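You operate a simulated robot arm through the tools that you are given. There is no shell and no other tool. Be economical: measure what you need, move in short steps, check, and stop when the job is done.

You are at the controls of a simulated robot arm. One attempt, no reset.

TASK
Brush the grit off the plate, lap the orange shoe free of dye and gauge it.
Fine: Grit first, yellow brush back; the shoe ends on the anvil, read by the yellow button at 10 m or under.

Only the result counts: the job must be done as asked and must still hold three seconds after the hand-in. Knocking over, shifting, dropping, spilling or breaking anything else fails it.

THE ROBOT
A 6-joint arm with a two-finger parallel gripper, fixed in place. Base frame: the origin is at the foot of the arm, x ahead of it, y to its left, z up; the work surface is at about z = 0.92. Readings come in m, degrees, newtons and seconds.
With the tool pointing down near the work surface it reaches from about 0.22 to 0.62 m from the base axis. Its first joint turns from -66.0 to 66.0 degrees. Payload 2.7 kg.
The tool frame sits at the grasp point between the pads (the TCP): z along the fingers, y along the line on which they close. The tips reach 0.023 m beyond it. The gripper opens to 0.094 m. The fingers are 0.038 m wide and 0.01 m thick; the gripper's body (0.054 by 0.096 m) begins 0.039 m behind the TCP.
Orientation is told as [roll, pitch, yaw] about the base's x, y, z axes, in that order, counted from this pose: with the fingers straight down and closing along the base's y, the tool's x points along the base's -x, its y along +y and its z along -z.

THE INTERFACE
- The arm moves only by the tool nudge_tool. Its argument "targets" is a list that holds one entry, the list of rows, each a list of 7 numbers: the shift along the base's x, y, z in m, then the turn, a rotation vector about the base's x, y, z in rad, then the finger opening in m, from 0 to 0.094. In form: [[[tx, ty, tz, ax, ay, az, hand], ...]]. A call has 1 to 12 rows; each row is the pose to reach, as a shift and turn from the pose commanded when the call began. Each row takes 0.2 s and may step no farther than 0.05 m and 8.6 degrees from the row before; otherwise, or with a gripper value out of range, the whole call is refused. Where a pose cannot be reached the arm comes as near as it can. A force on the tool above 90 N (or 10 N above the force at the start of the call, whichever is more), or a blocked arm, ends the call early, and 0.2 s more pass. Each finger travels about 0.045 m/s and halts on what it meets, pressing with about 39 N; the grip force reading is that of the motor and also rises with nothing between the fingers. The clock runs only during rows and for 0.2 s after the last one: add rows that repeat a pose to give the fingers time. The reply holds the time, the measured pose of the TCP, the force on the tool along the base axes, the opening and the grip force, in the units named above and with some noise, and new pictures: "show" is both (left out), scene, wrist or none.
- Cameras (640 x 400 px; columns grow to the right, rows downward): "scene" is fixed at [0.0644, -0.4195, 1.4205]; the picture's right is [0.88, -0.48, 0.00], its down [-0.20, -0.36, -0.91] and it looks along [0.43, 0.80, -0.41] (base axes); focal length 332 px, centre (320, 200). "wrist" rides on the gripper at [-0.039, 0, -0.044] in the tool frame; the picture's right is [0.00, -1.00, 0.00], its down [0.97, 0.00, -0.24] and it looks along [0.24, 0.00, 0.97] (tool axes); focal length 218 px, centre (320, 200). There is no depth. A picture from a camera that has moved, and an enlarged one, comes with that camera's place and axes in the base frame and with its lens.
- enlarge(camera, box): a new picture of the part [left, top, right, bottom] of that camera's present view, enlarged. The clock stands still meanwhile.
- close_job(): hands the job in; it is judged then, once.

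Go step by step. Nothing tells you positions but the pictures and the camera data: compare them with the known pose of the tool, close in by small moves and look again before you grip or let go. The budget is 120 turns and 170 pictures, counting those below and the enlarged ones. Unless the task says otherwise, let go and move clear before handing in, and close with one line.

The tools are called after ">>>" as name(argument=value, ...) on one line, values as JSON. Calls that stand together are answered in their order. nudge_tool: Moves the arm, as the interface text tells. Its arguments: {"type":"object","properties":{"targets":{"type":"array","items":{"type":"array","items":{"type":"array","items":{"type":"number"}}}},"show":{"type":"string","enum":["both","scene","wrist","none"]}},"required":["targets"]} The other tools are called the same way: enlarge (camera, box) takes an enlarged picture of a part of a camera's view; close_job () hands the job in.

At the start:

```text
time: 0.0
eef_pos: [0.3693, 0.1315, 1.2588]
tool_rot: [0.1, 0.0, 0.0]
force: [0.2, 0.1, 1.1]
grip_width: 0.0943
finger_force: 0.1
```

scene: 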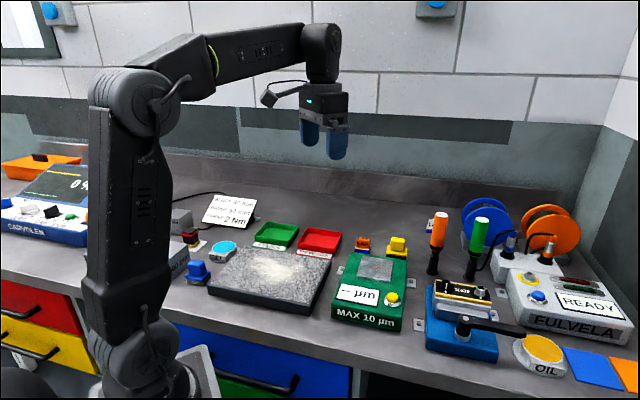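
wrist: 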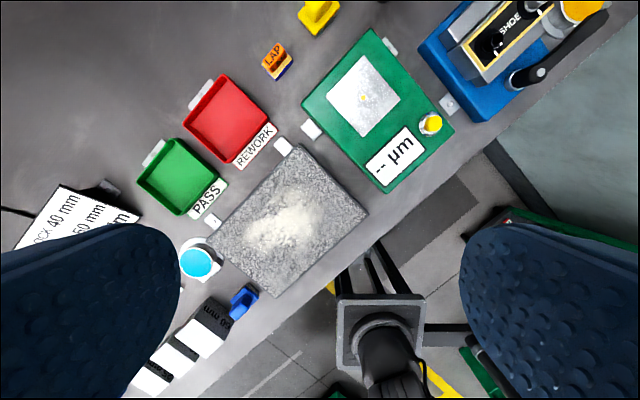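

I see a granite plate with grit, a green gauge with an anvil and a yellow button, a yellow brush and an orange shoe behind them. I'll enlarge to read the details.

>>> enlarge(camera="scene", box=[320, 210, 440, 340])

>>> enlarge(camera="scene", box=[160, 180, 350, 320])

>>> enlarge(camera="wrist", box=[180, 0, 460, 300])

```text
3.08 times, centred on (380, 275) of scene
camera zoom: at [0.0644, -0.4195, 1.4205], right [0.88, -0.48, 0.0], down [-0.2, -0.36, -0.91], along [0.43, 0.8, -0.41], focal length 1022 px, centre (135, -31)
```

zoom: 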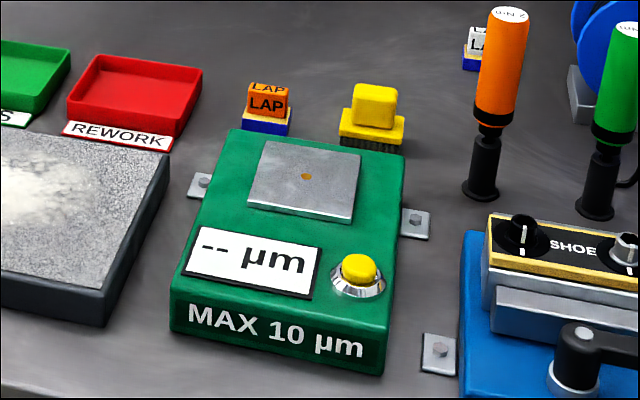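

```text
2.86 times, centred on (255, 250) of scene
camera zoom: at [0.0644, -0.4195, 1.4205], right [0.88, -0.48, 0.0], down [-0.2, -0.36, -0.91], along [0.43, 0.8, -0.41], focal length 950 px, centre (506, 57)
```

zoom: 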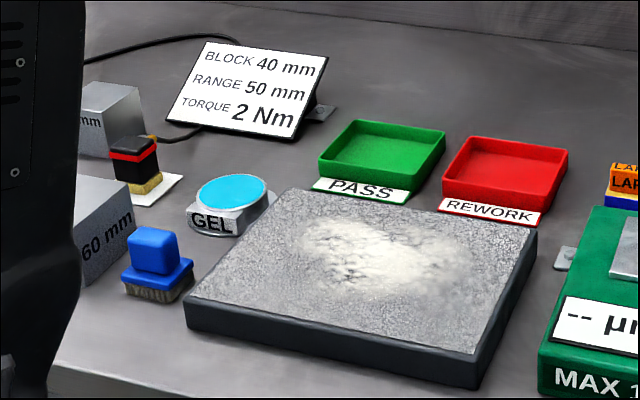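

```text
1.33 times, centred on (320, 150) of wrist
camera zoom: at [0.4072, 0.1334, 1.3032], right [0.0, -1.0, 0.0], down [-0.97, 0.0, 0.24], along [-0.24, 0.0, -0.97], focal length 291 px, centre (320, 267)
```

zoom: 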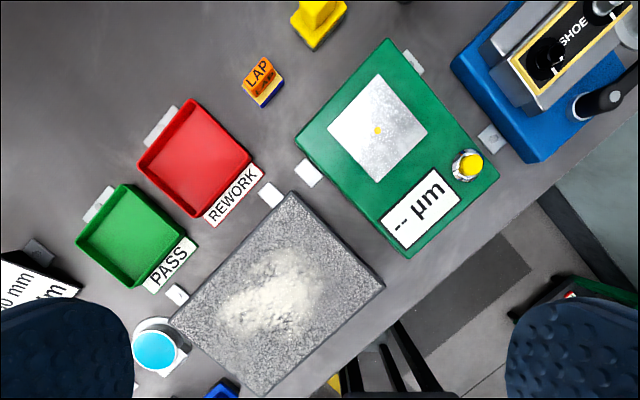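

Everything is set at about 45°: plate centre near (0.27, 0.19), brush near (0.58, 0.135), shoe near (0.53, 0.195). I'll move closer for a top view of the brush and shoe.

>>> nudge_tool(targets=[[[0.03, 0.005, -0.025, 0, 0, 0, 0.094], [0.06, 0.01, -0.05, 0, 0, 0, 0.094], [0.09, 0.015, -0.08, 0, 0, 0, 0.094], [0.12, 0.02, -0.11, 0, 0, 0, 0.094], [0.14, 0.02, -0.13, 0, 0, 0, 0.094]]], show="wrist")

```text
time: 1.2
eef_pos: [0.5088, 0.1519, 1.1293]
tool_rot: [0.1, -0.1, 0.0]
force: [-0.4, 0.3, -0.3]
grip_width: 0.0943
finger_force: 0.0
camera wrist: at [0.548, 0.1532, 1.1741], right [0.0, -1.0, 0.0], down [-0.97, 0.0, 0.24], along [-0.24, 0.0, -0.97], focal length 218 px, centre (320, 200)
```

wrist: 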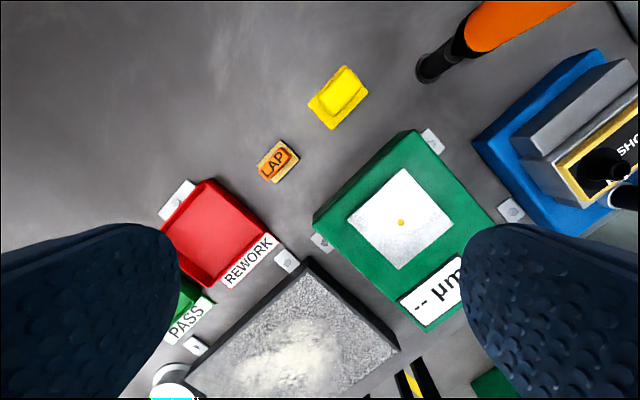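

>>> enlarge(camera="wrist", box=[240, 50, 400, 200])

>>> enlarge(camera="scene", box=[345, 225, 415, 270])

```text
2.67 times, centred on (320, 125) of wrist
camera zoom: at [0.548, 0.1532, 1.1741], right [0.0, -1.0, 0.0], down [-0.97, 0.0, 0.24], along [-0.24, 0.0, -0.97], focal length 582 px, centre (320, 400)
```

zoom: 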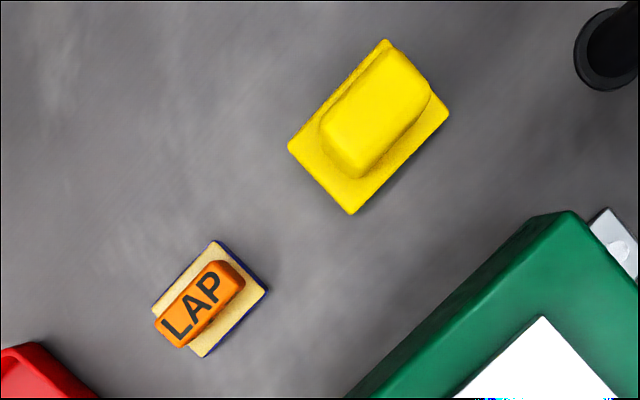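

```text
8.89 times, centred on (380, 248) of scene
camera zoom: at [0.0644, -0.4195, 1.4205], right [0.88, -0.48, 0.0], down [-0.2, -0.36, -0.91], along [0.43, 0.8, -0.41], focal length 2954 px, centre (-213, -222)
```

zoom: 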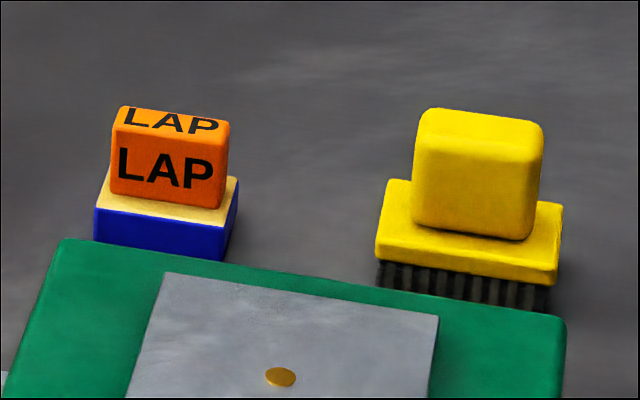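

The brush sits at about (0.593, 0.136) with its long axis along (-0.7, 0.7); the shoe has the same orientation. I'll turn −45° and go above the brush.

>>> nudge_tool(targets=[[[0.014, -0.003, -0.01, 0, 0, -0.131, 0.094], [0.028, -0.006, -0.02, 0, 0, -0.262, 0.094], [0.042, -0.009, -0.03, 0, 0, -0.393, 0.094], [0.056, -0.012, -0.04, 0, 0, -0.524, 0.094], [0.07, -0.015, -0.05, 0, 0, -0.655, 0.094], [0.085, -0.017, -0.06, 0, 0, -0.785, 0.094], [0.085, -0.017, -0.06, 0, 0, -0.785, 0.094]]])

```text
time: 2.8
eef_pos: [0.5923, 0.1348, 1.0686]
tool_rot: [0.2, 0.0, -45.0]
force: [0.5, 0.5, -0.5]
grip_width: 0.094
finger_force: 0.1
camera wrist: at [0.6205, 0.1095, 1.1132], right [-0.71, -0.71, 0.0], down [-0.69, 0.69, 0.24], along [-0.17, 0.17, -0.97], focal length 218 px, centre (320, 200)
```

scene: 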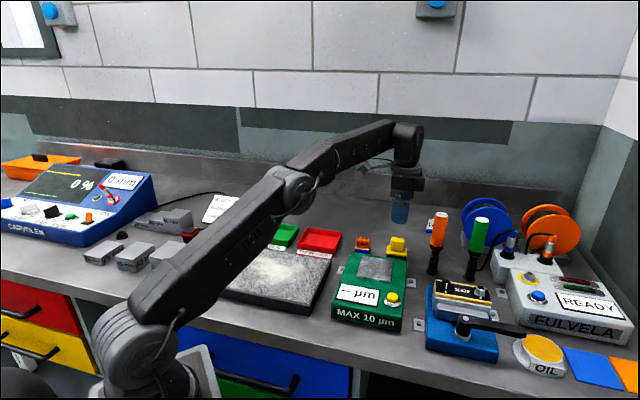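
wrist: 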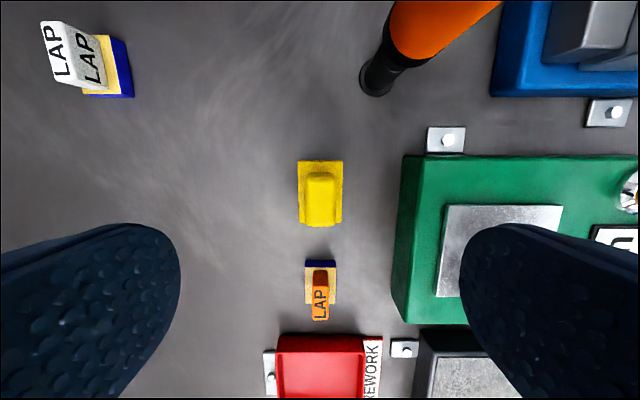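

The brush is centred between the fingers. I'll narrow the opening to clear the gauge, then descend around the handle.

>>> nudge_tool(targets=[[[0, 0, -0.01, 0, 0, 0, 0.06], [0, 0, -0.04, 0, 0, 0, 0.06], [0, 0, -0.065, 0, 0, 0, 0.06], [0, 0, -0.085, 0, 0, 0, 0.06], [0, 0, -0.095, 0, 0, 0, 0.06], [0, 0, -0.095, 0, 0, 0, 0.06]]])

```text
time: 4.2
eef_pos: [0.5919, 0.1355, 0.9729]
tool_rot: [0.1, 0.1, -44.9]
force: [0.3, -0.1, 0.1]
grip_width: 0.0601
finger_force: 0.0
camera wrist: at [0.6206, 0.1092, 1.0168], right [-0.71, -0.71, 0.0], down [-0.69, 0.69, 0.24], along [-0.17, 0.17, -0.97], focal length 218 px, centre (320, 200)
```

scene: 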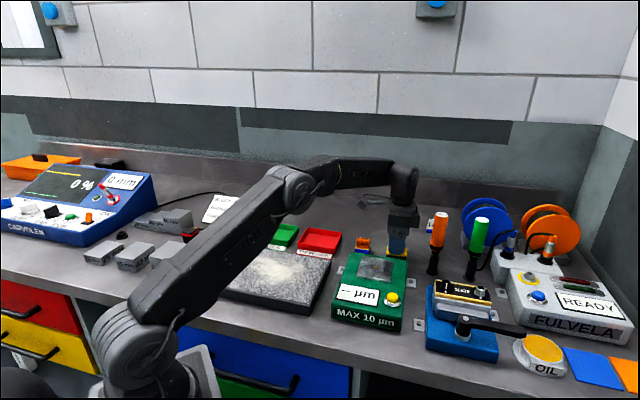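
wrist: 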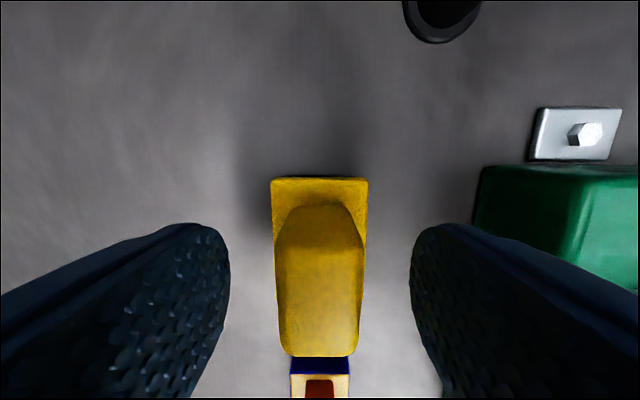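

The handle lies between the pads. I'll lower 3 mm and close on it.

>>> nudge_tool(targets=[[[0, 0, -0.003, 0, 0, 0, 0.06], [0, 0, -0.003, 0, 0, 0, 0.0], [0, 0, -0.003, 0, 0, 0, 0.0], [0, 0, -0.003, 0, 0, 0, 0.0], [0, 0, -0.003, 0, 0, 0, 0.0], [0, 0, -0.003, 0, 0, 0, 0.0]]])

>>> enlarge(camera="scene", box=[345, 200, 435, 270])

```text
time: 5.6
eef_pos: [0.5924, 0.1362, 0.9702]
tool_rot: [0.2, 0.0, -44.9]
force: [-0.5, -0.7, -0.5]
grip_width: 0.0213
finger_force: 39.3
camera wrist: at [0.6202, 0.1096, 1.0141], right [-0.71, -0.71, 0.0], down [-0.69, 0.69, 0.24], along [-0.17, 0.17, -0.97], focal length 218 px, centre (320, 200)
```

scene: 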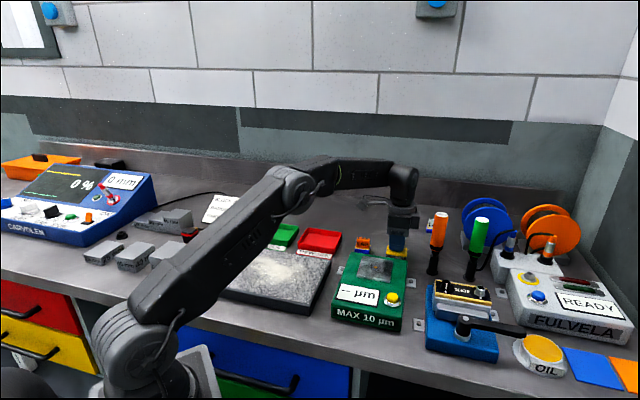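
wrist: 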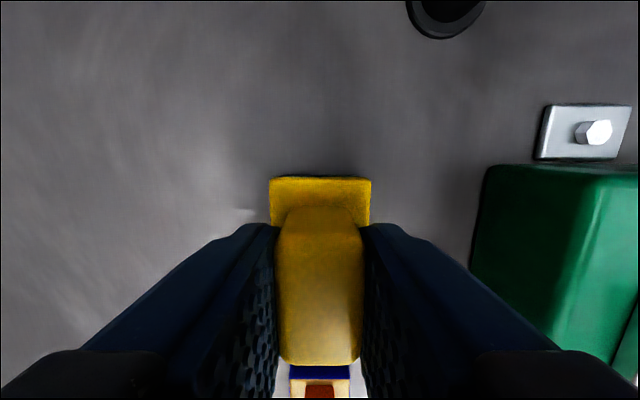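

```text
5.71 times, centred on (390, 235) of scene
camera zoom: at [0.0644, -0.4195, 1.4205], right [0.88, -0.48, 0.0], down [-0.2, -0.36, -0.91], along [0.43, 0.8, -0.41], focal length 1899 px, centre (-80, 0)
```

zoom: 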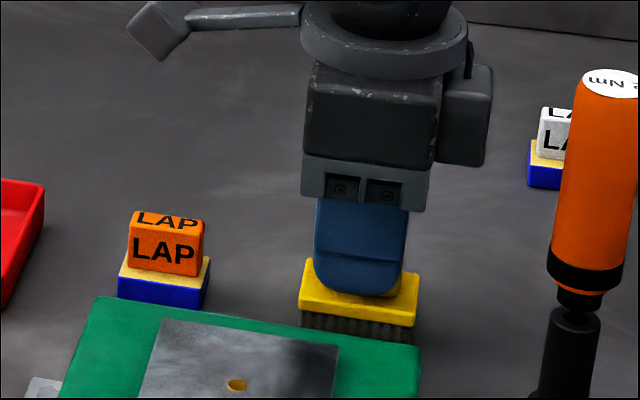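

The brush is held (home pose TCP 0.5924, 0.1362, 0.9702). I'll lift and carry it over towards the plate.

>>> nudge_tool(targets=[[[0, 0, 0.03, 0, 0, 0, 0.0], [0, 0, 0.07, 0, 0, 0, 0.0], [-0.01, 0.002, 0.11, 0, 0, 0, 0.0], [-0.05, 0.01, 0.13, 0, 0, 0, 0.0], [-0.09, 0.02, 0.13, 0, 0, 0, 0.0], [-0.13, 0.03, 0.13, 0, 0, 0, 0.0], [-0.17, 0.04, 0.13, 0, 0, 0, 0.0], [-0.21, 0.05, 0.13, 0, 0, 0, 0.0], [-0.25, 0.06, 0.13, 0, 0, 0, 0.0], [-0.28, 0.064, 0.13, 0, 0, 0, 0.0], [-0.28, 0.064, 0.13, 0, 0, 0, 0.0]]])

>>> enlarge(camera="scene", box=[190, 200, 350, 320])

```text
time: 8.0
eef_pos: [0.3125, 0.1998, 1.0997]
tool_rot: [0.1, 0.0, -44.9]
force: [-0.7, 0.4, -0.3]
grip_width: 0.0213
finger_force: 38.6
camera wrist: at [0.3405, 0.1734, 1.1439], right [-0.71, -0.71, 0.0], down [-0.69, 0.69, 0.24], along [-0.17, 0.17, -0.97], focal length 218 px, centre (320, 200)
```

scene: 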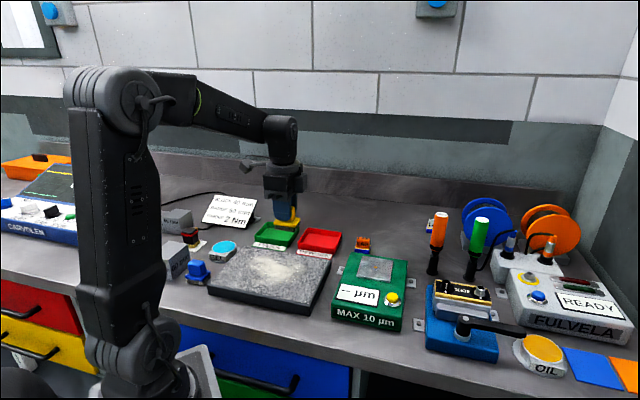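
wrist: 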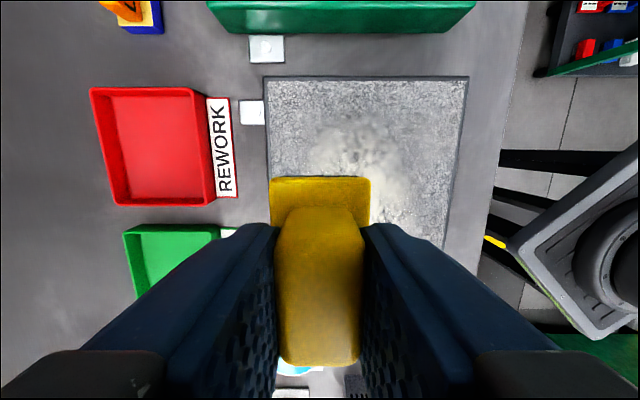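

```text
3.33 times, centred on (270, 260) of scene
camera zoom: at [0.0644, -0.4195, 1.4205], right [0.88, -0.48, 0.0], down [-0.2, -0.36, -0.91], along [0.43, 0.8, -0.41], focal length 1108 px, centre (487, 0)
```

zoom: 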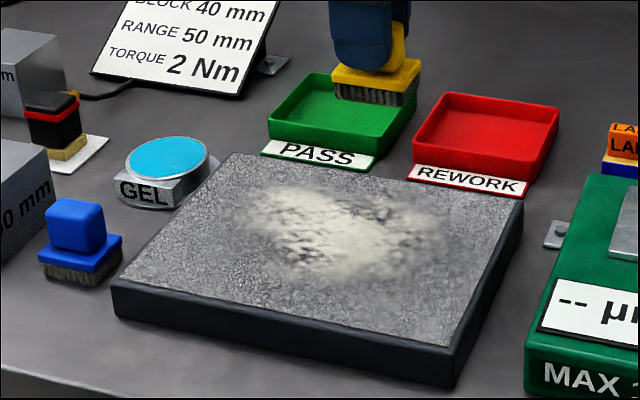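

The wrist view is now square with the plate; plate centre is about (0.269, 0.190), with its top near 0.946. I'll go to the first lane start and descend towards contact.

>>> nudge_tool(targets=[[[0.02, -0.008, -0.03, 0, 0, 0, 0.0], [0.0415, -0.017, -0.06, 0, 0, 0, 0.0], [0.0415, -0.017, -0.08, 0, 0, 0, 0.0], [0.0415, -0.017, -0.095, 0, 0, 0, 0.0], [0.0415, -0.017, -0.1, 0, 0, 0, 0.0], [0.0415, -0.017, -0.1, 0, 0, 0, 0.0]]])

>>> enlarge(camera="scene", box=[190, 200, 350, 320])

```text
time: 9.4
eef_pos: [0.3549, 0.1823, 1.0007]
tool_rot: [0.1, 0.0, -44.8]
force: [-0.4, 0.4, 0.1]
grip_width: 0.021
finger_force: 38.5
camera wrist: at [0.3823, 0.1557, 1.0454], right [-0.71, -0.71, 0.0], down [-0.69, 0.69, 0.24], along [-0.17, 0.17, -0.97], focal length 218 px, centre (320, 200)
```

scene: 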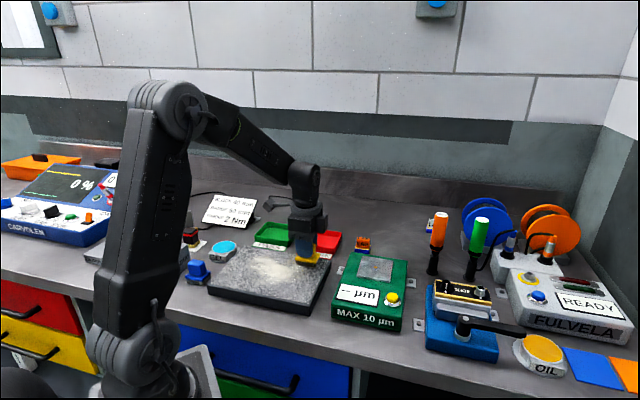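
wrist: 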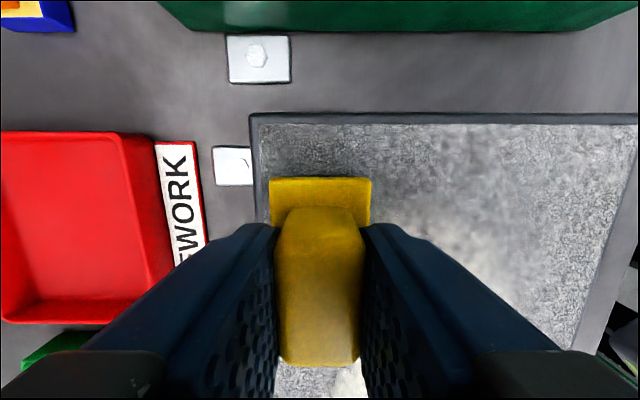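

```text
3.33 times, centred on (270, 260) of scene
camera zoom: at [0.0644, -0.4195, 1.4205], right [0.88, -0.48, 0.0], down [-0.2, -0.36, -0.91], along [0.43, 0.8, -0.41], focal length 1108 px, centre (487, 0)
```

zoom: 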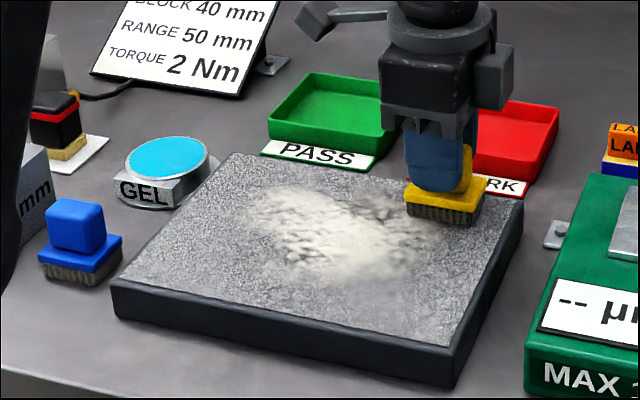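

The brush hovers a few mm above the plate. I'll probe down gently.

>>> nudge_tool(targets=[[[0, 0, -0.002, 0, 0, 0, 0.0], [0, 0, -0.004, 0, 0, 0, 0.0], [0, 0, -0.004, 0, 0, 0, 0.0]]], show="none")

```text
time: 10.2
eef_pos: [0.3537, 0.1822, 0.9994]
tool_rot: [0.4, -0.2, -44.9]
force: [-9.2, -8.6, 38.3]
grip_width: 0.0215
finger_force: 39.1
```

Contact is at z≈0.9995. I'll ease off to a light press and make the first stroke towards the front edge.

>>> nudge_tool(targets=[[[0, 0, 0.0018, 0, 0, 0, 0.0], [-0.014, -0.014, 0.0018, 0, 0, 0, 0.0], [-0.028, -0.028, 0.0018, 0, 0, 0, 0.0], [-0.042, -0.042, 0.0018, 0, 0, 0, 0.0], [-0.056, -0.056, 0.0018, 0, 0, 0, 0.0], [-0.07, -0.07, 0.0018, 0, 0, 0, 0.0], [-0.084, -0.084, 0.0018, 0, 0, 0, 0.0], [-0.099, -0.099, 0.0018, 0, 0, 0, 0.0]]])

>>> enlarge(camera="scene", box=[190, 200, 350, 320])

```text
time: 12.0
eef_pos: [0.2556, 0.0826, 0.9988]
tool_rot: [0.0, 0.0, -44.9]
force: [1.7, 2.2, 9.6]
grip_width: 0.0209
finger_force: 38.7
camera wrist: at [0.2832, 0.0565, 1.0433], right [-0.71, -0.71, 0.0], down [-0.69, 0.69, 0.24], along [-0.17, 0.17, -0.97], focal length 218 px, centre (320, 200)
```

scene: 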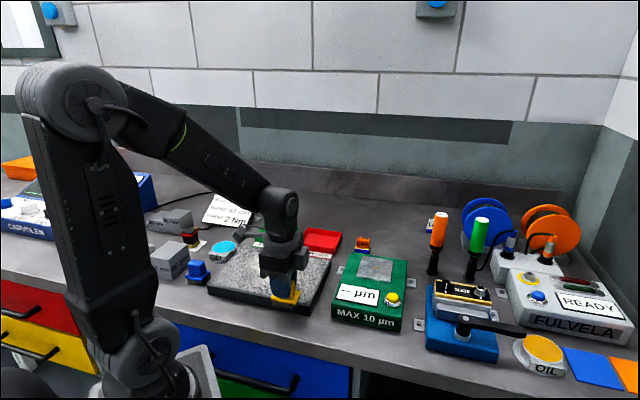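
wrist: 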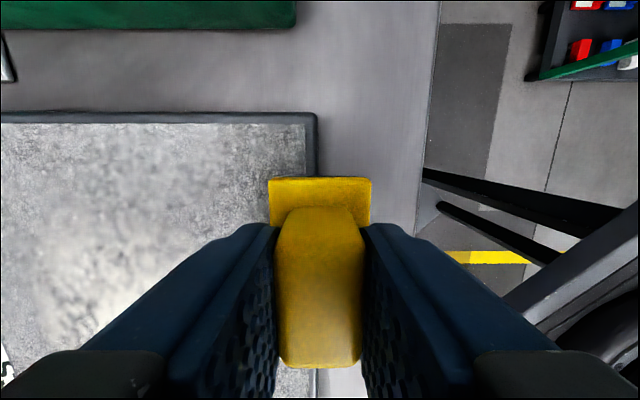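

```text
3.33 times, centred on (270, 260) of scene
camera zoom: at [0.0644, -0.4195, 1.4205], right [0.88, -0.48, 0.0], down [-0.2, -0.36, -0.91], along [0.43, 0.8, -0.41], focal length 1108 px, centre (487, 0)
```

zoom: 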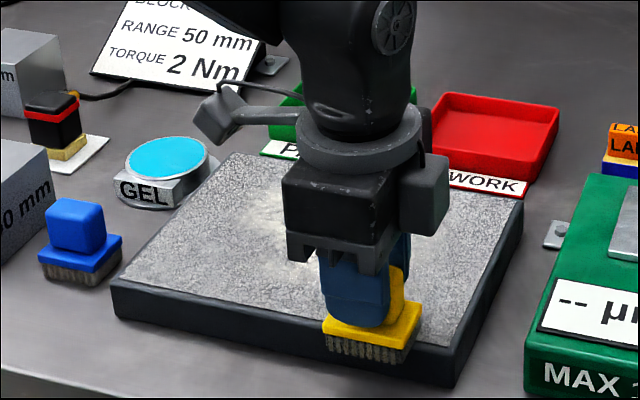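

That lane is being cleared. Next lane: lift, return, lower, and sweep.

>>> nudge_tool(targets=[[[0, 0, 0.02, 0, 0, 0, 0.0], [0.023, 0.043, 0.02, 0, 0, 0, 0.0], [0.046, 0.086, 0.02, 0, 0, 0, 0.0], [0.069, 0.129, 0.02, 0, 0, 0, 0.0], [0.069, 0.129, 0.0, 0, 0, 0, 0.0], [0.055, 0.115, 0.0, 0, 0, 0, 0.0], [0.041, 0.101, 0.0, 0, 0, 0, 0.0], [0.027, 0.087, 0.0, 0, 0, 0, 0.0], [0.013, 0.073, 0.0, 0, 0, 0, 0.0], [-0.001, 0.059, 0.0, 0, 0, 0, 0.0], [-0.015, 0.045, 0.0, 0, 0, 0, 0.0], [-0.03, 0.03, 0.0, 0, 0, 0, 0.0]]], show="wrist")

```text
time: 14.6
eef_pos: [0.2265, 0.1132, 0.9985]
tool_rot: [0.2, 0.0, -44.9]
force: [2.7, 4.9, 12.2]
grip_width: 0.021
finger_force: 39.5
camera wrist: at [0.2537, 0.0872, 1.0431], right [-0.71, -0.71, -0.01], down [-0.69, 0.68, 0.24], along [-0.17, 0.17, -0.97], focal length 218 px, centre (320, 200)
```

wrist: 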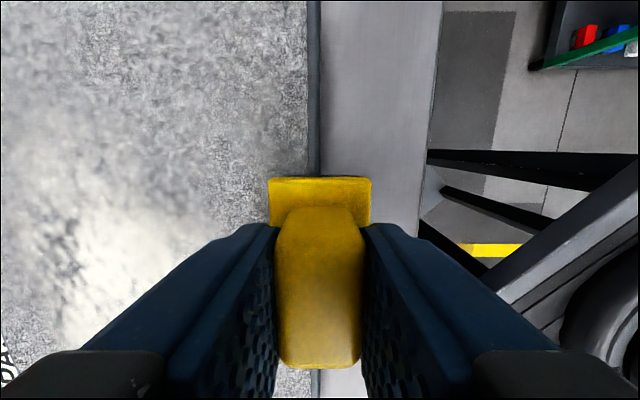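

Continuing with lane three.

>>> nudge_tool(targets=[[[0, 0, 0.02, 0, 0, 0, 0.0], [0.023, 0.043, 0.02, 0, 0, 0, 0.0], [0.046, 0.086, 0.02, 0, 0, 0, 0.0], [0.069, 0.129, 0.02, 0, 0, 0, 0.0], [0.069, 0.129, 0.0, 0, 0, 0, 0.0], [0.055, 0.115, 0.0, 0, 0, 0, 0.0], [0.041, 0.101, 0.0, 0, 0, 0, 0.0], [0.027, 0.087, 0.0, 0, 0, 0, 0.0], [0.013, 0.073, 0.0, 0, 0, 0, 0.0], [-0.001, 0.059, 0.0, 0, 0, 0, 0.0], [-0.015, 0.045, 0.0, 0, 0, 0, 0.0], [-0.03, 0.03, 0.0, 0, 0, 0, 0.0]]], show="none")

```text
time: 17.2
eef_pos: [0.1959, 0.1421, 0.999]
tool_rot: [0.0, -0.1, -44.9]
force: [1.6, 1.4, 3.1]
grip_width: 0.0211
finger_force: 39.4
```

Lane four, pressing very slightly more.

>>> nudge_tool(targets=[[[0, 0, 0.02, 0, 0, 0, 0.0], [0.023, 0.043, 0.02, 0, 0, 0, 0.0], [0.046, 0.086, 0.02, 0, 0, 0, 0.0], [0.069, 0.129, 0.02, 0, 0, 0, 0.0], [0.069, 0.129, -0.0006, 0, 0, 0, 0.0], [0.055, 0.115, -0.0006, 0, 0, 0, 0.0], [0.041, 0.101, -0.0006, 0, 0, 0, 0.0], [0.027, 0.087, -0.0006, 0, 0, 0, 0.0], [0.013, 0.073, -0.0006, 0, 0, 0, 0.0], [-0.001, 0.059, -0.0006, 0, 0, 0, 0.0], [-0.015, 0.045, -0.0006, 0, 0, 0, 0.0], [-0.03, 0.03, -0.0006, 0, 0, 0, 0.0]]], show="none")

>>> nudge_tool(targets=[[[0, 0, 0.04, 0, 0, 0, 0.0], [0, 0, 0.08, 0, 0, 0, 0.0], [0.04, 0.02, 0.1, 0, 0, 0, 0.0], [0.08, 0.03, 0.12, 0, 0, 0, 0.0], [0.12, 0.03, 0.14, 0, 0, 0, 0.0], [0.16, 0.01, 0.15, 0, 0, 0, 0.0], [0.2, -0.01, 0.15, 0, 0, 0, 0.0], [0.2, -0.01, 0.15, 0, 0, 0, 0.0]]])

>>> enlarge(camera="scene", box=[190, 200, 350, 320])

```text
time: 19.8
eef_pos: [0.1653, 0.1729, 0.9998]
tool_rot: [0.1, 0.1, -44.9]
force: [-0.7, 0.2, -0.7]
grip_width: 0.021
finger_force: 39.0
```

```text
time: 21.6
eef_pos: [0.3658, 0.1628, 1.149]
tool_rot: [0.2, 0.0, -45.0]
force: [0.5, -0.3, -0.5]
grip_width: 0.0211
finger_force: 38.9
camera wrist: at [0.3939, 0.1369, 1.1936], right [-0.71, -0.71, 0.0], down [-0.69, 0.69, 0.24], along [-0.17, 0.17, -0.97], focal length 218 px, centre (320, 200)
```

scene: 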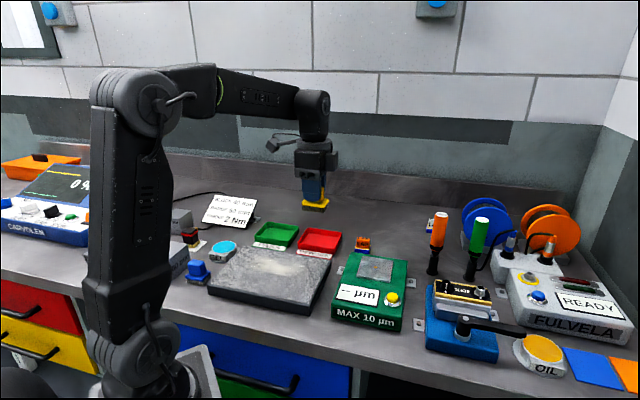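
wrist: 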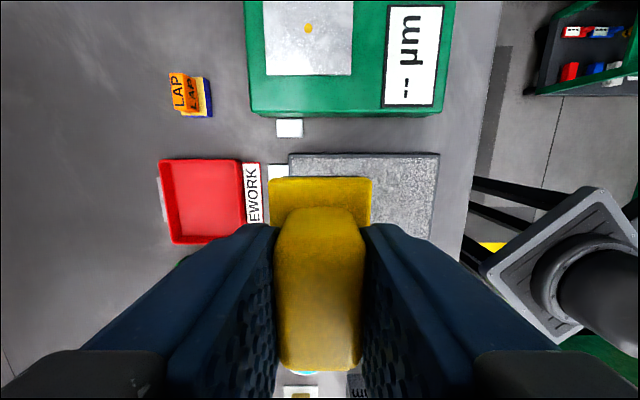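

```text
3.33 times, centred on (270, 260) of scene
camera zoom: at [0.0644, -0.4195, 1.4205], right [0.88, -0.48, 0.0], down [-0.2, -0.36, -0.91], along [0.43, 0.8, -0.41], focal length 1108 px, centre (487, 0)
```

zoom: 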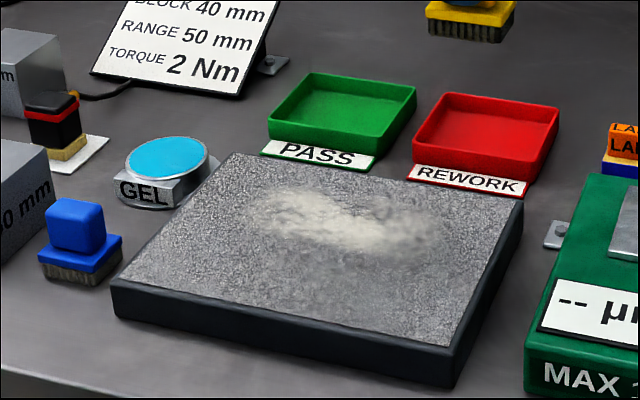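

The front half is clean, but grit remains on the rear half. I'll go back to the rear strip, checking the contact force at the start of the strokes.

>>> nudge_tool(targets=[[[-0.015, 0.025, -0.04, 0, 0, 0, 0.0], [-0.03, 0.05, -0.08, 0, 0, 0, 0.0], [-0.035, 0.0576, -0.12, 0, 0, 0, 0.0], [-0.035, 0.0576, -0.145, 0, 0, 0, 0.0], [-0.035, 0.0576, -0.1505, 0, 0, 0, 0.0], [-0.035, 0.0576, -0.1505, 0, 0, 0, 0.0]]], show="wrist")

```text
time: 23.0
eef_pos: [0.3306, 0.2209, 0.9984]
tool_rot: [0.2, -0.1, -45.0]
force: [-1.2, 0.1, 9.0]
grip_width: 0.0213
finger_force: 38.8
camera wrist: at [0.3577, 0.1952, 1.0427], right [-0.71, -0.71, 0.0], down [-0.69, 0.69, 0.24], along [-0.17, 0.17, -0.97], focal length 218 px, centre (320, 200)
```

wrist: 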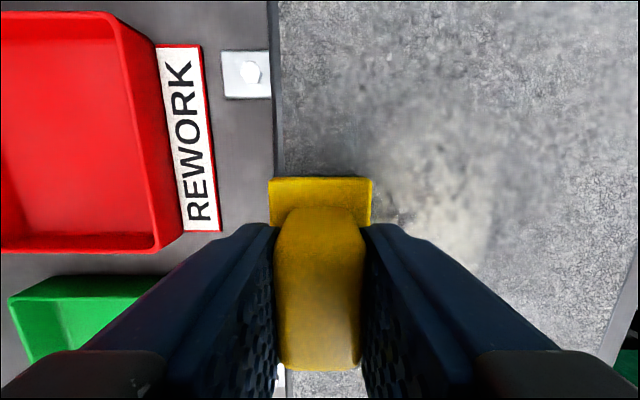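

Contact is about 9 N. I'll press a bit more and stroke slowly outward.

>>> nudge_tool(targets=[[[0, 0, -0.0007, 0, 0, 0, 0.0], [-0.01, -0.01, -0.0007, 0, 0, 0, 0.0], [-0.02, -0.02, -0.0007, 0, 0, 0, 0.0], [-0.03, -0.03, -0.0007, 0, 0, 0, 0.0], [-0.04, -0.04, -0.0007, 0, 0, 0, 0.0], [-0.05, -0.05, -0.0007, 0, 0, 0, 0.0], [-0.06, -0.06, -0.0007, 0, 0, 0, 0.0], [-0.07, -0.07, -0.0007, 0, 0, 0, 0.0], [-0.08, -0.08, -0.0007, 0, 0, 0, 0.0], [-0.09, -0.09, -0.0007, 0, 0, 0, 0.0], [-0.1, -0.1, -0.0007, 0, 0, 0, 0.0], [-0.105, -0.105, -0.0007, 0, 0, 0, 0.0]]])

>>> enlarge(camera="scene", box=[190, 200, 350, 320])

```text
time: 25.6
eef_pos: [0.2254, 0.1163, 0.9977]
tool_rot: [0.3, 0.0, -44.9]
force: [2.5, 3.1, 9.5]
grip_width: 0.0212
finger_force: 39.2
camera wrist: at [0.2531, 0.0898, 1.0424], right [-0.71, -0.71, 0.0], down [-0.69, 0.69, 0.24], along [-0.17, 0.17, -0.97], focal length 218 px, centre (320, 200)
```

scene: 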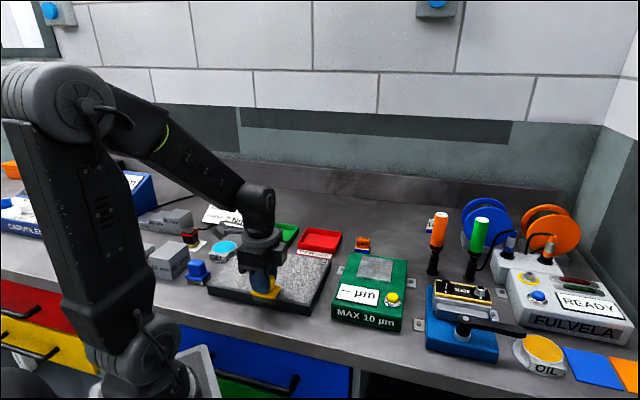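
wrist: 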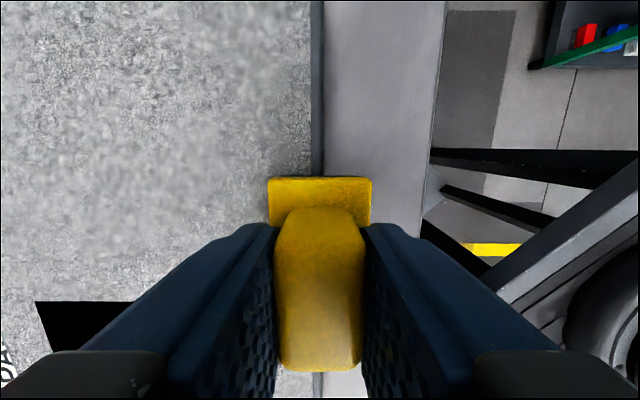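

```text
3.33 times, centred on (270, 260) of scene
camera zoom: at [0.0644, -0.4194, 1.4205], right [0.88, -0.48, 0.0], down [-0.2, -0.36, -0.91], along [0.43, 0.8, -0.41], focal length 1108 px, centre (487, 0)
```

zoom: 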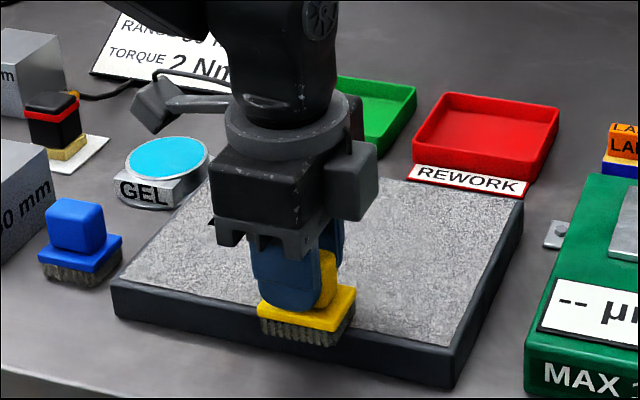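

The visible area looks clean now. I notice a black patch near the left finger; I'll lift and look.

>>> nudge_tool(targets=[[[0, 0, 0.04, 0, 0, 0, 0.0], [0.02, 0.01, 0.08, 0, 0, 0, 0.0], [0.06, 0.02, 0.1, 0, 0, 0, 0.0], [0.1, 0.03, 0.12, 0, 0, 0, 0.0], [0.14, 0.04, 0.15, 0, 0, 0, 0.0], [0.14, 0.04, 0.15, 0, 0, 0, 0.0]]])

>>> enlarge(camera="scene", box=[190, 200, 350, 320])

```text
refused: row 5 steps farther than a row can; nothing moved
```

```text
3.33 times, centred on (270, 260) of scene
camera zoom: at [0.0644, -0.4194, 1.4205], right [0.88, -0.48, 0.0], down [-0.2, -0.36, -0.91], along [0.43, 0.8, -0.41], focal length 1108 px, centre (487, 0)
```

zoom: 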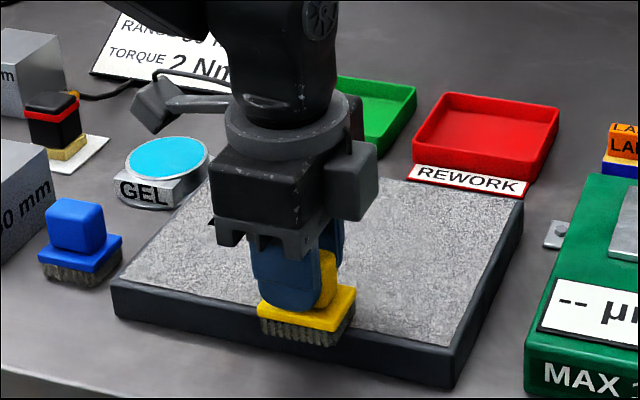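

One step was too long; retrying with shorter ones.

>>> nudge_tool(targets=[[[0, 0, 0.04, 0, 0, 0, 0.0], [0.02, 0.01, 0.08, 0, 0, 0, 0.0], [0.055, 0.02, 0.1, 0, 0, 0, 0.0], [0.09, 0.03, 0.12, 0, 0, 0, 0.0], [0.12, 0.04, 0.14, 0, 0, 0, 0.0], [0.14, 0.04, 0.15, 0, 0, 0, 0.0], [0.14, 0.04, 0.15, 0, 0, 0, 0.0]]])

>>> enlarge(camera="scene", box=[190, 200, 350, 320])

```text
time: 27.2
eef_pos: [0.3672, 0.1566, 1.1452]
tool_rot: [0.1, 0.1, -44.8]
force: [-0.7, -0.6, -1.3]
grip_width: 0.0213
finger_force: 38.7
camera wrist: at [0.3941, 0.1296, 1.1906], right [-0.71, -0.71, 0.0], down [-0.69, 0.69, 0.24], along [-0.17, 0.17, -0.97], focal length 218 px, centre (320, 200)
```

scene: 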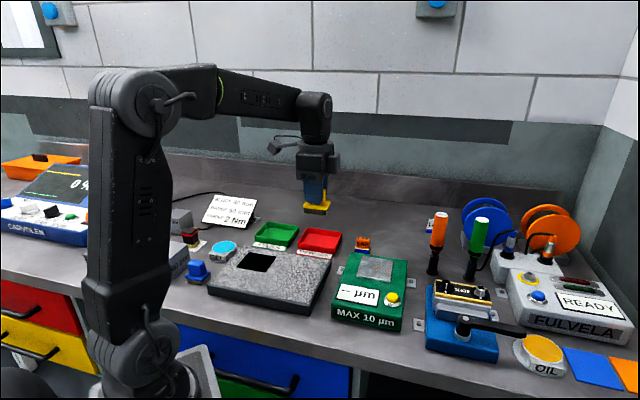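
wrist: 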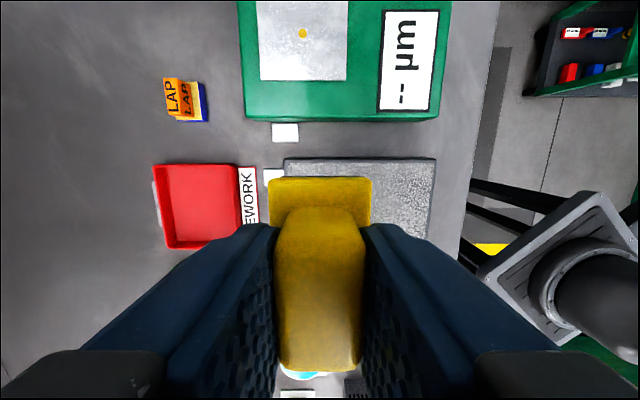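

```text
3.33 times, centred on (270, 260) of scene
camera zoom: at [0.0644, -0.4195, 1.4205], right [0.88, -0.48, 0.0], down [-0.2, -0.36, -0.91], along [0.43, 0.8, -0.41], focal length 1108 px, centre (487, 0)
```

zoom: 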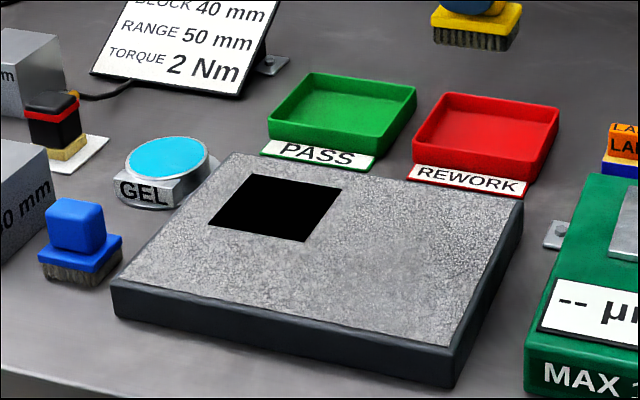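

A black square has appeared on the rear-left of the plate. I'll enlarge it to see what it is.

>>> enlarge(camera="scene", box=[235, 238, 295, 276])

>>> nudge_tool(targets=[[[0, -0.02, 0.03, 0, 0, 0, 0.0], [0, -0.05, 0.06, 0, 0, 0, 0.0], [0, -0.08, 0.08, 0, 0, 0, 0.0], [0, -0.11, 0.08, 0, 0, 0, 0.0], [0, -0.11, 0.08, 0, 0, 0, 0.0]]])

```text
10.53 times, centred on (265, 257) of scene
camera zoom: at [0.0644, -0.4195, 1.4205], right [0.88, -0.48, 0.0], down [-0.2, -0.36, -0.91], along [0.43, 0.8, -0.41], focal length 3498 px, centre (899, -400)
```

zoom: 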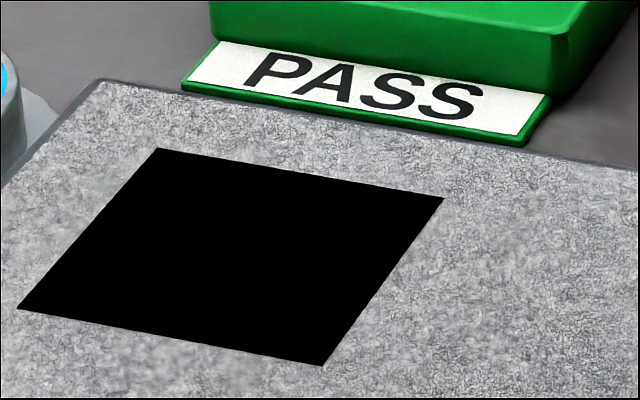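

```text
time: 28.4
eef_pos: [0.3645, 0.044, 1.2274]
tool_rot: [0.1, -0.1, -44.9]
force: [0.6, -0.5, -0.6]
grip_width: 0.021
finger_force: 38.8
camera wrist: at [0.3927, 0.0179, 1.2718], right [-0.71, -0.71, 0.0], down [-0.69, 0.69, 0.24], along [-0.17, 0.17, -0.97], focal length 218 px, centre (320, 200)
```

scene: 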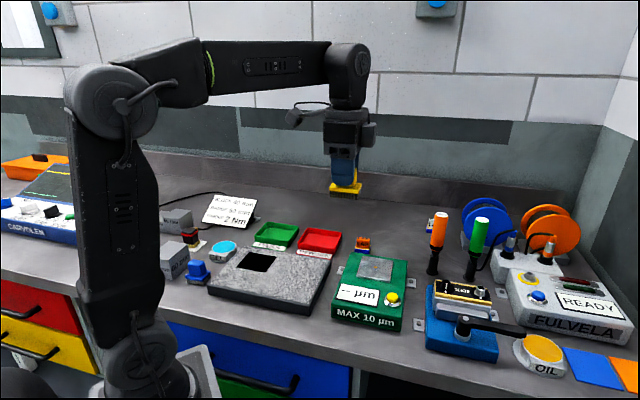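
wrist: 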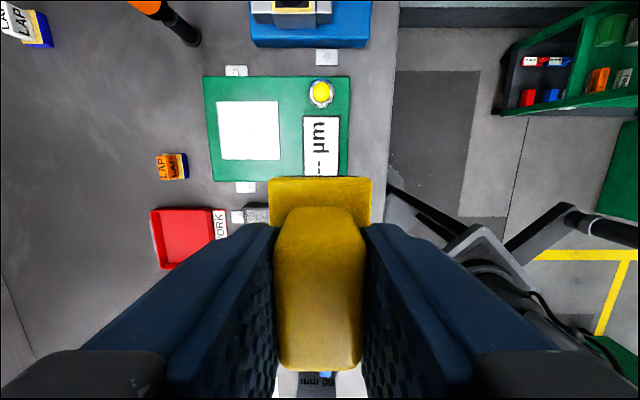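

The black square looks flat, covering the area around l≈+0.06 where grit may still lie under it. I'll re-brush the remaining lanes at the firmer press, including that region.

>>> nudge_tool(targets=[[[-0.014, 0.043, -0.015, 0, 0, 0, 0.0], [-0.028, 0.086, -0.03, 0, 0, 0, 0.0], [-0.042, 0.128, -0.05, 0, 0, 0, 0.0], [-0.056, 0.171, -0.07, 0, 0, 0, 0.0], [-0.07, 0.214, -0.09, 0, 0, 0, 0.0], [-0.07, 0.214, -0.14, 0, 0, 0, 0.0], [-0.07, 0.214, -0.18, 0, 0, 0, 0.0], [-0.07, 0.214, -0.215, 0, 0, 0, 0.0], [-0.07, 0.214, -0.2292, 0, 0, 0, 0.0], [-0.07, 0.214, -0.2292, 0, 0, 0, 0.0]]], show="wrist")

```text
time: 30.6
eef_pos: [0.2973, 0.2596, 0.9979]
tool_rot: [0.1, -0.1, -44.9]
force: [-3.3, -2.0, 15.9]
grip_width: 0.0212
finger_force: 38.7
camera wrist: at [0.3242, 0.233, 1.0424], right [-0.71, -0.71, 0.0], down [-0.69, 0.68, 0.24], along [-0.17, 0.17, -0.97], focal length 218 px, centre (320, 200)
```

wrist: 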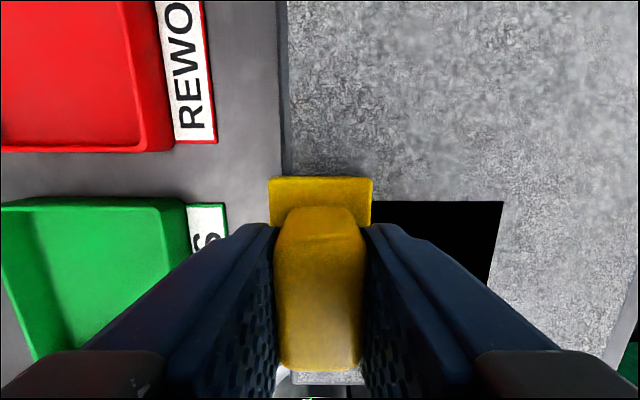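

Good contact at 16 N. Sweeping outward through this lane.

>>> nudge_tool(targets=[[[-0.01, -0.01, -0.0003, 0, 0, 0, 0.0], [-0.02, -0.02, -0.0003, 0, 0, 0, 0.0], [-0.03, -0.03, -0.0003, 0, 0, 0, 0.0], [-0.04, -0.04, -0.0003, 0, 0, 0, 0.0], [-0.05, -0.05, -0.0003, 0, 0, 0, 0.0], [-0.06, -0.06, -0.0003, 0, 0, 0, 0.0], [-0.07, -0.07, -0.0003, 0, 0, 0, 0.0], [-0.08, -0.08, -0.0003, 0, 0, 0, 0.0], [-0.09, -0.09, -0.0003, 0, 0, 0, 0.0], [-0.1, -0.1, -0.0003, 0, 0, 0, 0.0], [-0.104, -0.104, -0.0003, 0, 0, 0, 0.0]]], show="none")

>>> nudge_tool(targets=[[[0, 0, 0.02, 0, 0, 0, 0.0], [0.019, 0.033, 0.02, 0, 0, 0, 0.0], [0.038, 0.066, 0.02, 0, 0, 0, 0.0], [0.057, 0.099, 0.02, 0, 0, 0, 0.0], [0.076, 0.132, 0.02, 0, 0, 0, 0.0], [0.076, 0.132, 0.0, 0, 0, 0, 0.0], [0.076, 0.132, 0.0, 0, 0, 0, 0.0]]])

```text
time: 33.0
eef_pos: [0.1908, 0.1567, 0.9988]
tool_rot: [0.3, 0.0, -44.9]
force: [4.4, 4.4, 14.1]
grip_width: 0.0211
finger_force: 38.9
```

```text
time: 34.6
eef_pos: [0.2676, 0.2881, 0.9973]
tool_rot: [0.2, -0.1, -44.9]
force: [-1.6, -1.3, 5.4]
grip_width: 0.0211
finger_force: 39.0
camera wrist: at [0.2954, 0.2617, 1.0422], right [-0.71, -0.71, 0.0], down [-0.69, 0.69, 0.24], along [-0.17, 0.17, -0.97], focal length 218 px, centre (320, 200)
```

scene: 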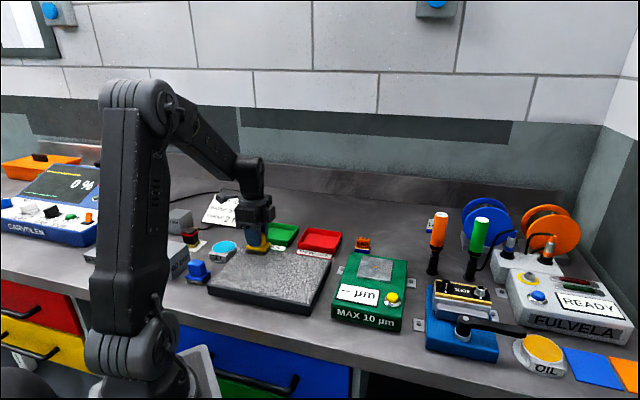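
wrist: 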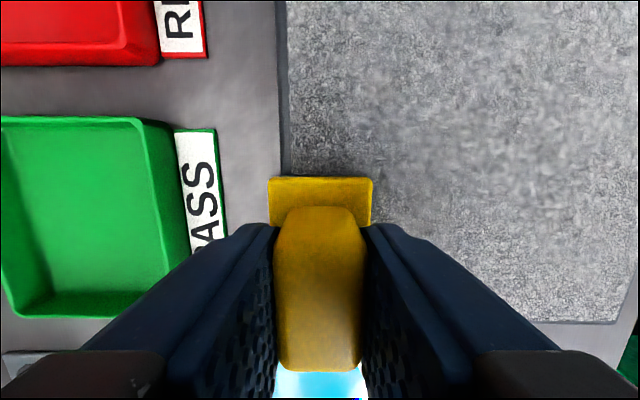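

The black square has gone. I'll finish lane four.

>>> nudge_tool(targets=[[[-0.01, -0.01, -0.0006, 0, 0, 0, 0.0], [-0.02, -0.02, -0.0006, 0, 0, 0, 0.0], [-0.03, -0.03, -0.0006, 0, 0, 0, 0.0], [-0.04, -0.04, -0.0006, 0, 0, 0, 0.0], [-0.05, -0.05, -0.0006, 0, 0, 0, 0.0], [-0.06, -0.06, -0.0006, 0, 0, 0, 0.0], [-0.07, -0.07, -0.0006, 0, 0, 0, 0.0], [-0.08, -0.08, -0.0006, 0, 0, 0, 0.0], [-0.09, -0.09, -0.0006, 0, 0, 0, 0.0], [-0.1, -0.1, -0.0006, 0, 0, 0, 0.0], [-0.102, -0.102, -0.0006, 0, 0, 0, 0.0]]], show="none")

>>> nudge_tool(targets=[[[0, 0, 0.03, 0, 0, 0, 0.0], [0.03, 0, 0.06, 0, 0, 0, 0.0], [0.07, 0, 0.08, 0, 0, 0, 0.0], [0.11, 0, 0.09, 0, 0, 0, 0.0], [0.15, 0, 0.1, 0, 0, 0, 0.0], [0.19, 0.01, 0.1, 0, 0, 0, 0.0], [0.19, 0.01, 0.1, 0, 0, 0, 0.0]]])

>>> enlarge(camera="scene", box=[190, 200, 350, 320])

```text
time: 37.0
eef_pos: [0.166, 0.1857, 0.9976]
tool_rot: [0.3, 0.0, -44.8]
force: [6.7, 3.8, 20.8]
grip_width: 0.0211
finger_force: 39.4
```

```text
time: 38.6
eef_pos: [0.3544, 0.1936, 1.0947]
tool_rot: [0.0, 0.0, -44.8]
force: [-0.1, -0.3, -0.2]
grip_width: 0.021
finger_force: 38.9
camera wrist: at [0.3817, 0.1673, 1.1393], right [-0.71, -0.71, 0.0], down [-0.69, 0.69, 0.24], along [-0.17, 0.17, -0.97], focal length 218 px, centre (320, 200)
```

scene: 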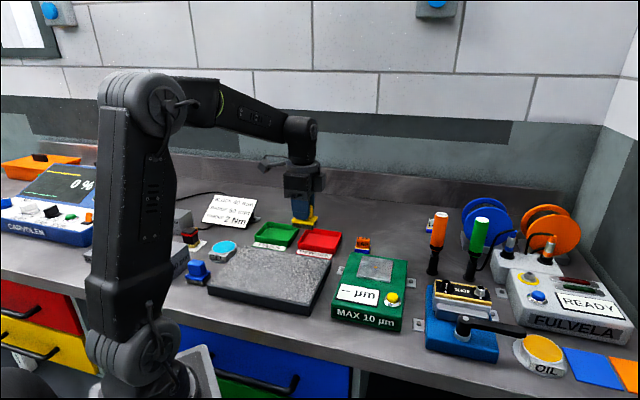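
wrist: 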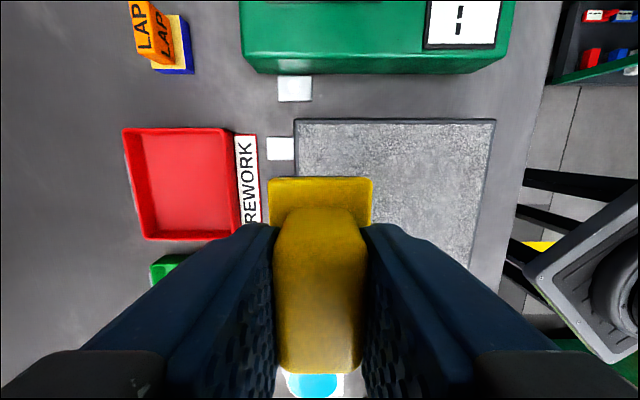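

```text
3.33 times, centred on (270, 260) of scene
camera zoom: at [0.0644, -0.4195, 1.4205], right [0.88, -0.48, 0.0], down [-0.2, -0.36, -0.91], along [0.43, 0.8, -0.41], focal length 1108 px, centre (487, 0)
```

zoom: 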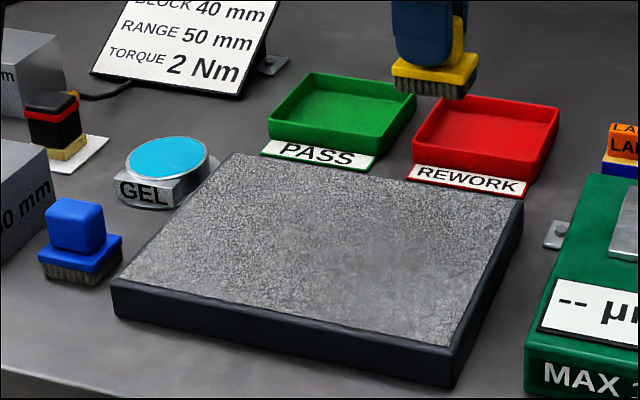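

Most of it looks clean, but the right-centre texture seems slightly blurred. I'll enlarge to check for faint residual grit.

>>> enlarge(camera="scene", box=[245, 238, 325, 293])

```text
7.27 times, centred on (285, 266) of scene
camera zoom: at [0.0644, -0.4195, 1.4205], right [0.88, -0.48, 0.0], down [-0.2, -0.36, -0.91], along [0.43, 0.8, -0.41], focal length 2417 px, centre (574, -276)
```

zoom: 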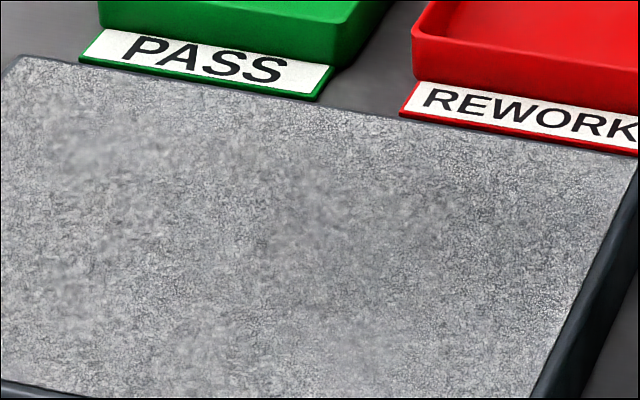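

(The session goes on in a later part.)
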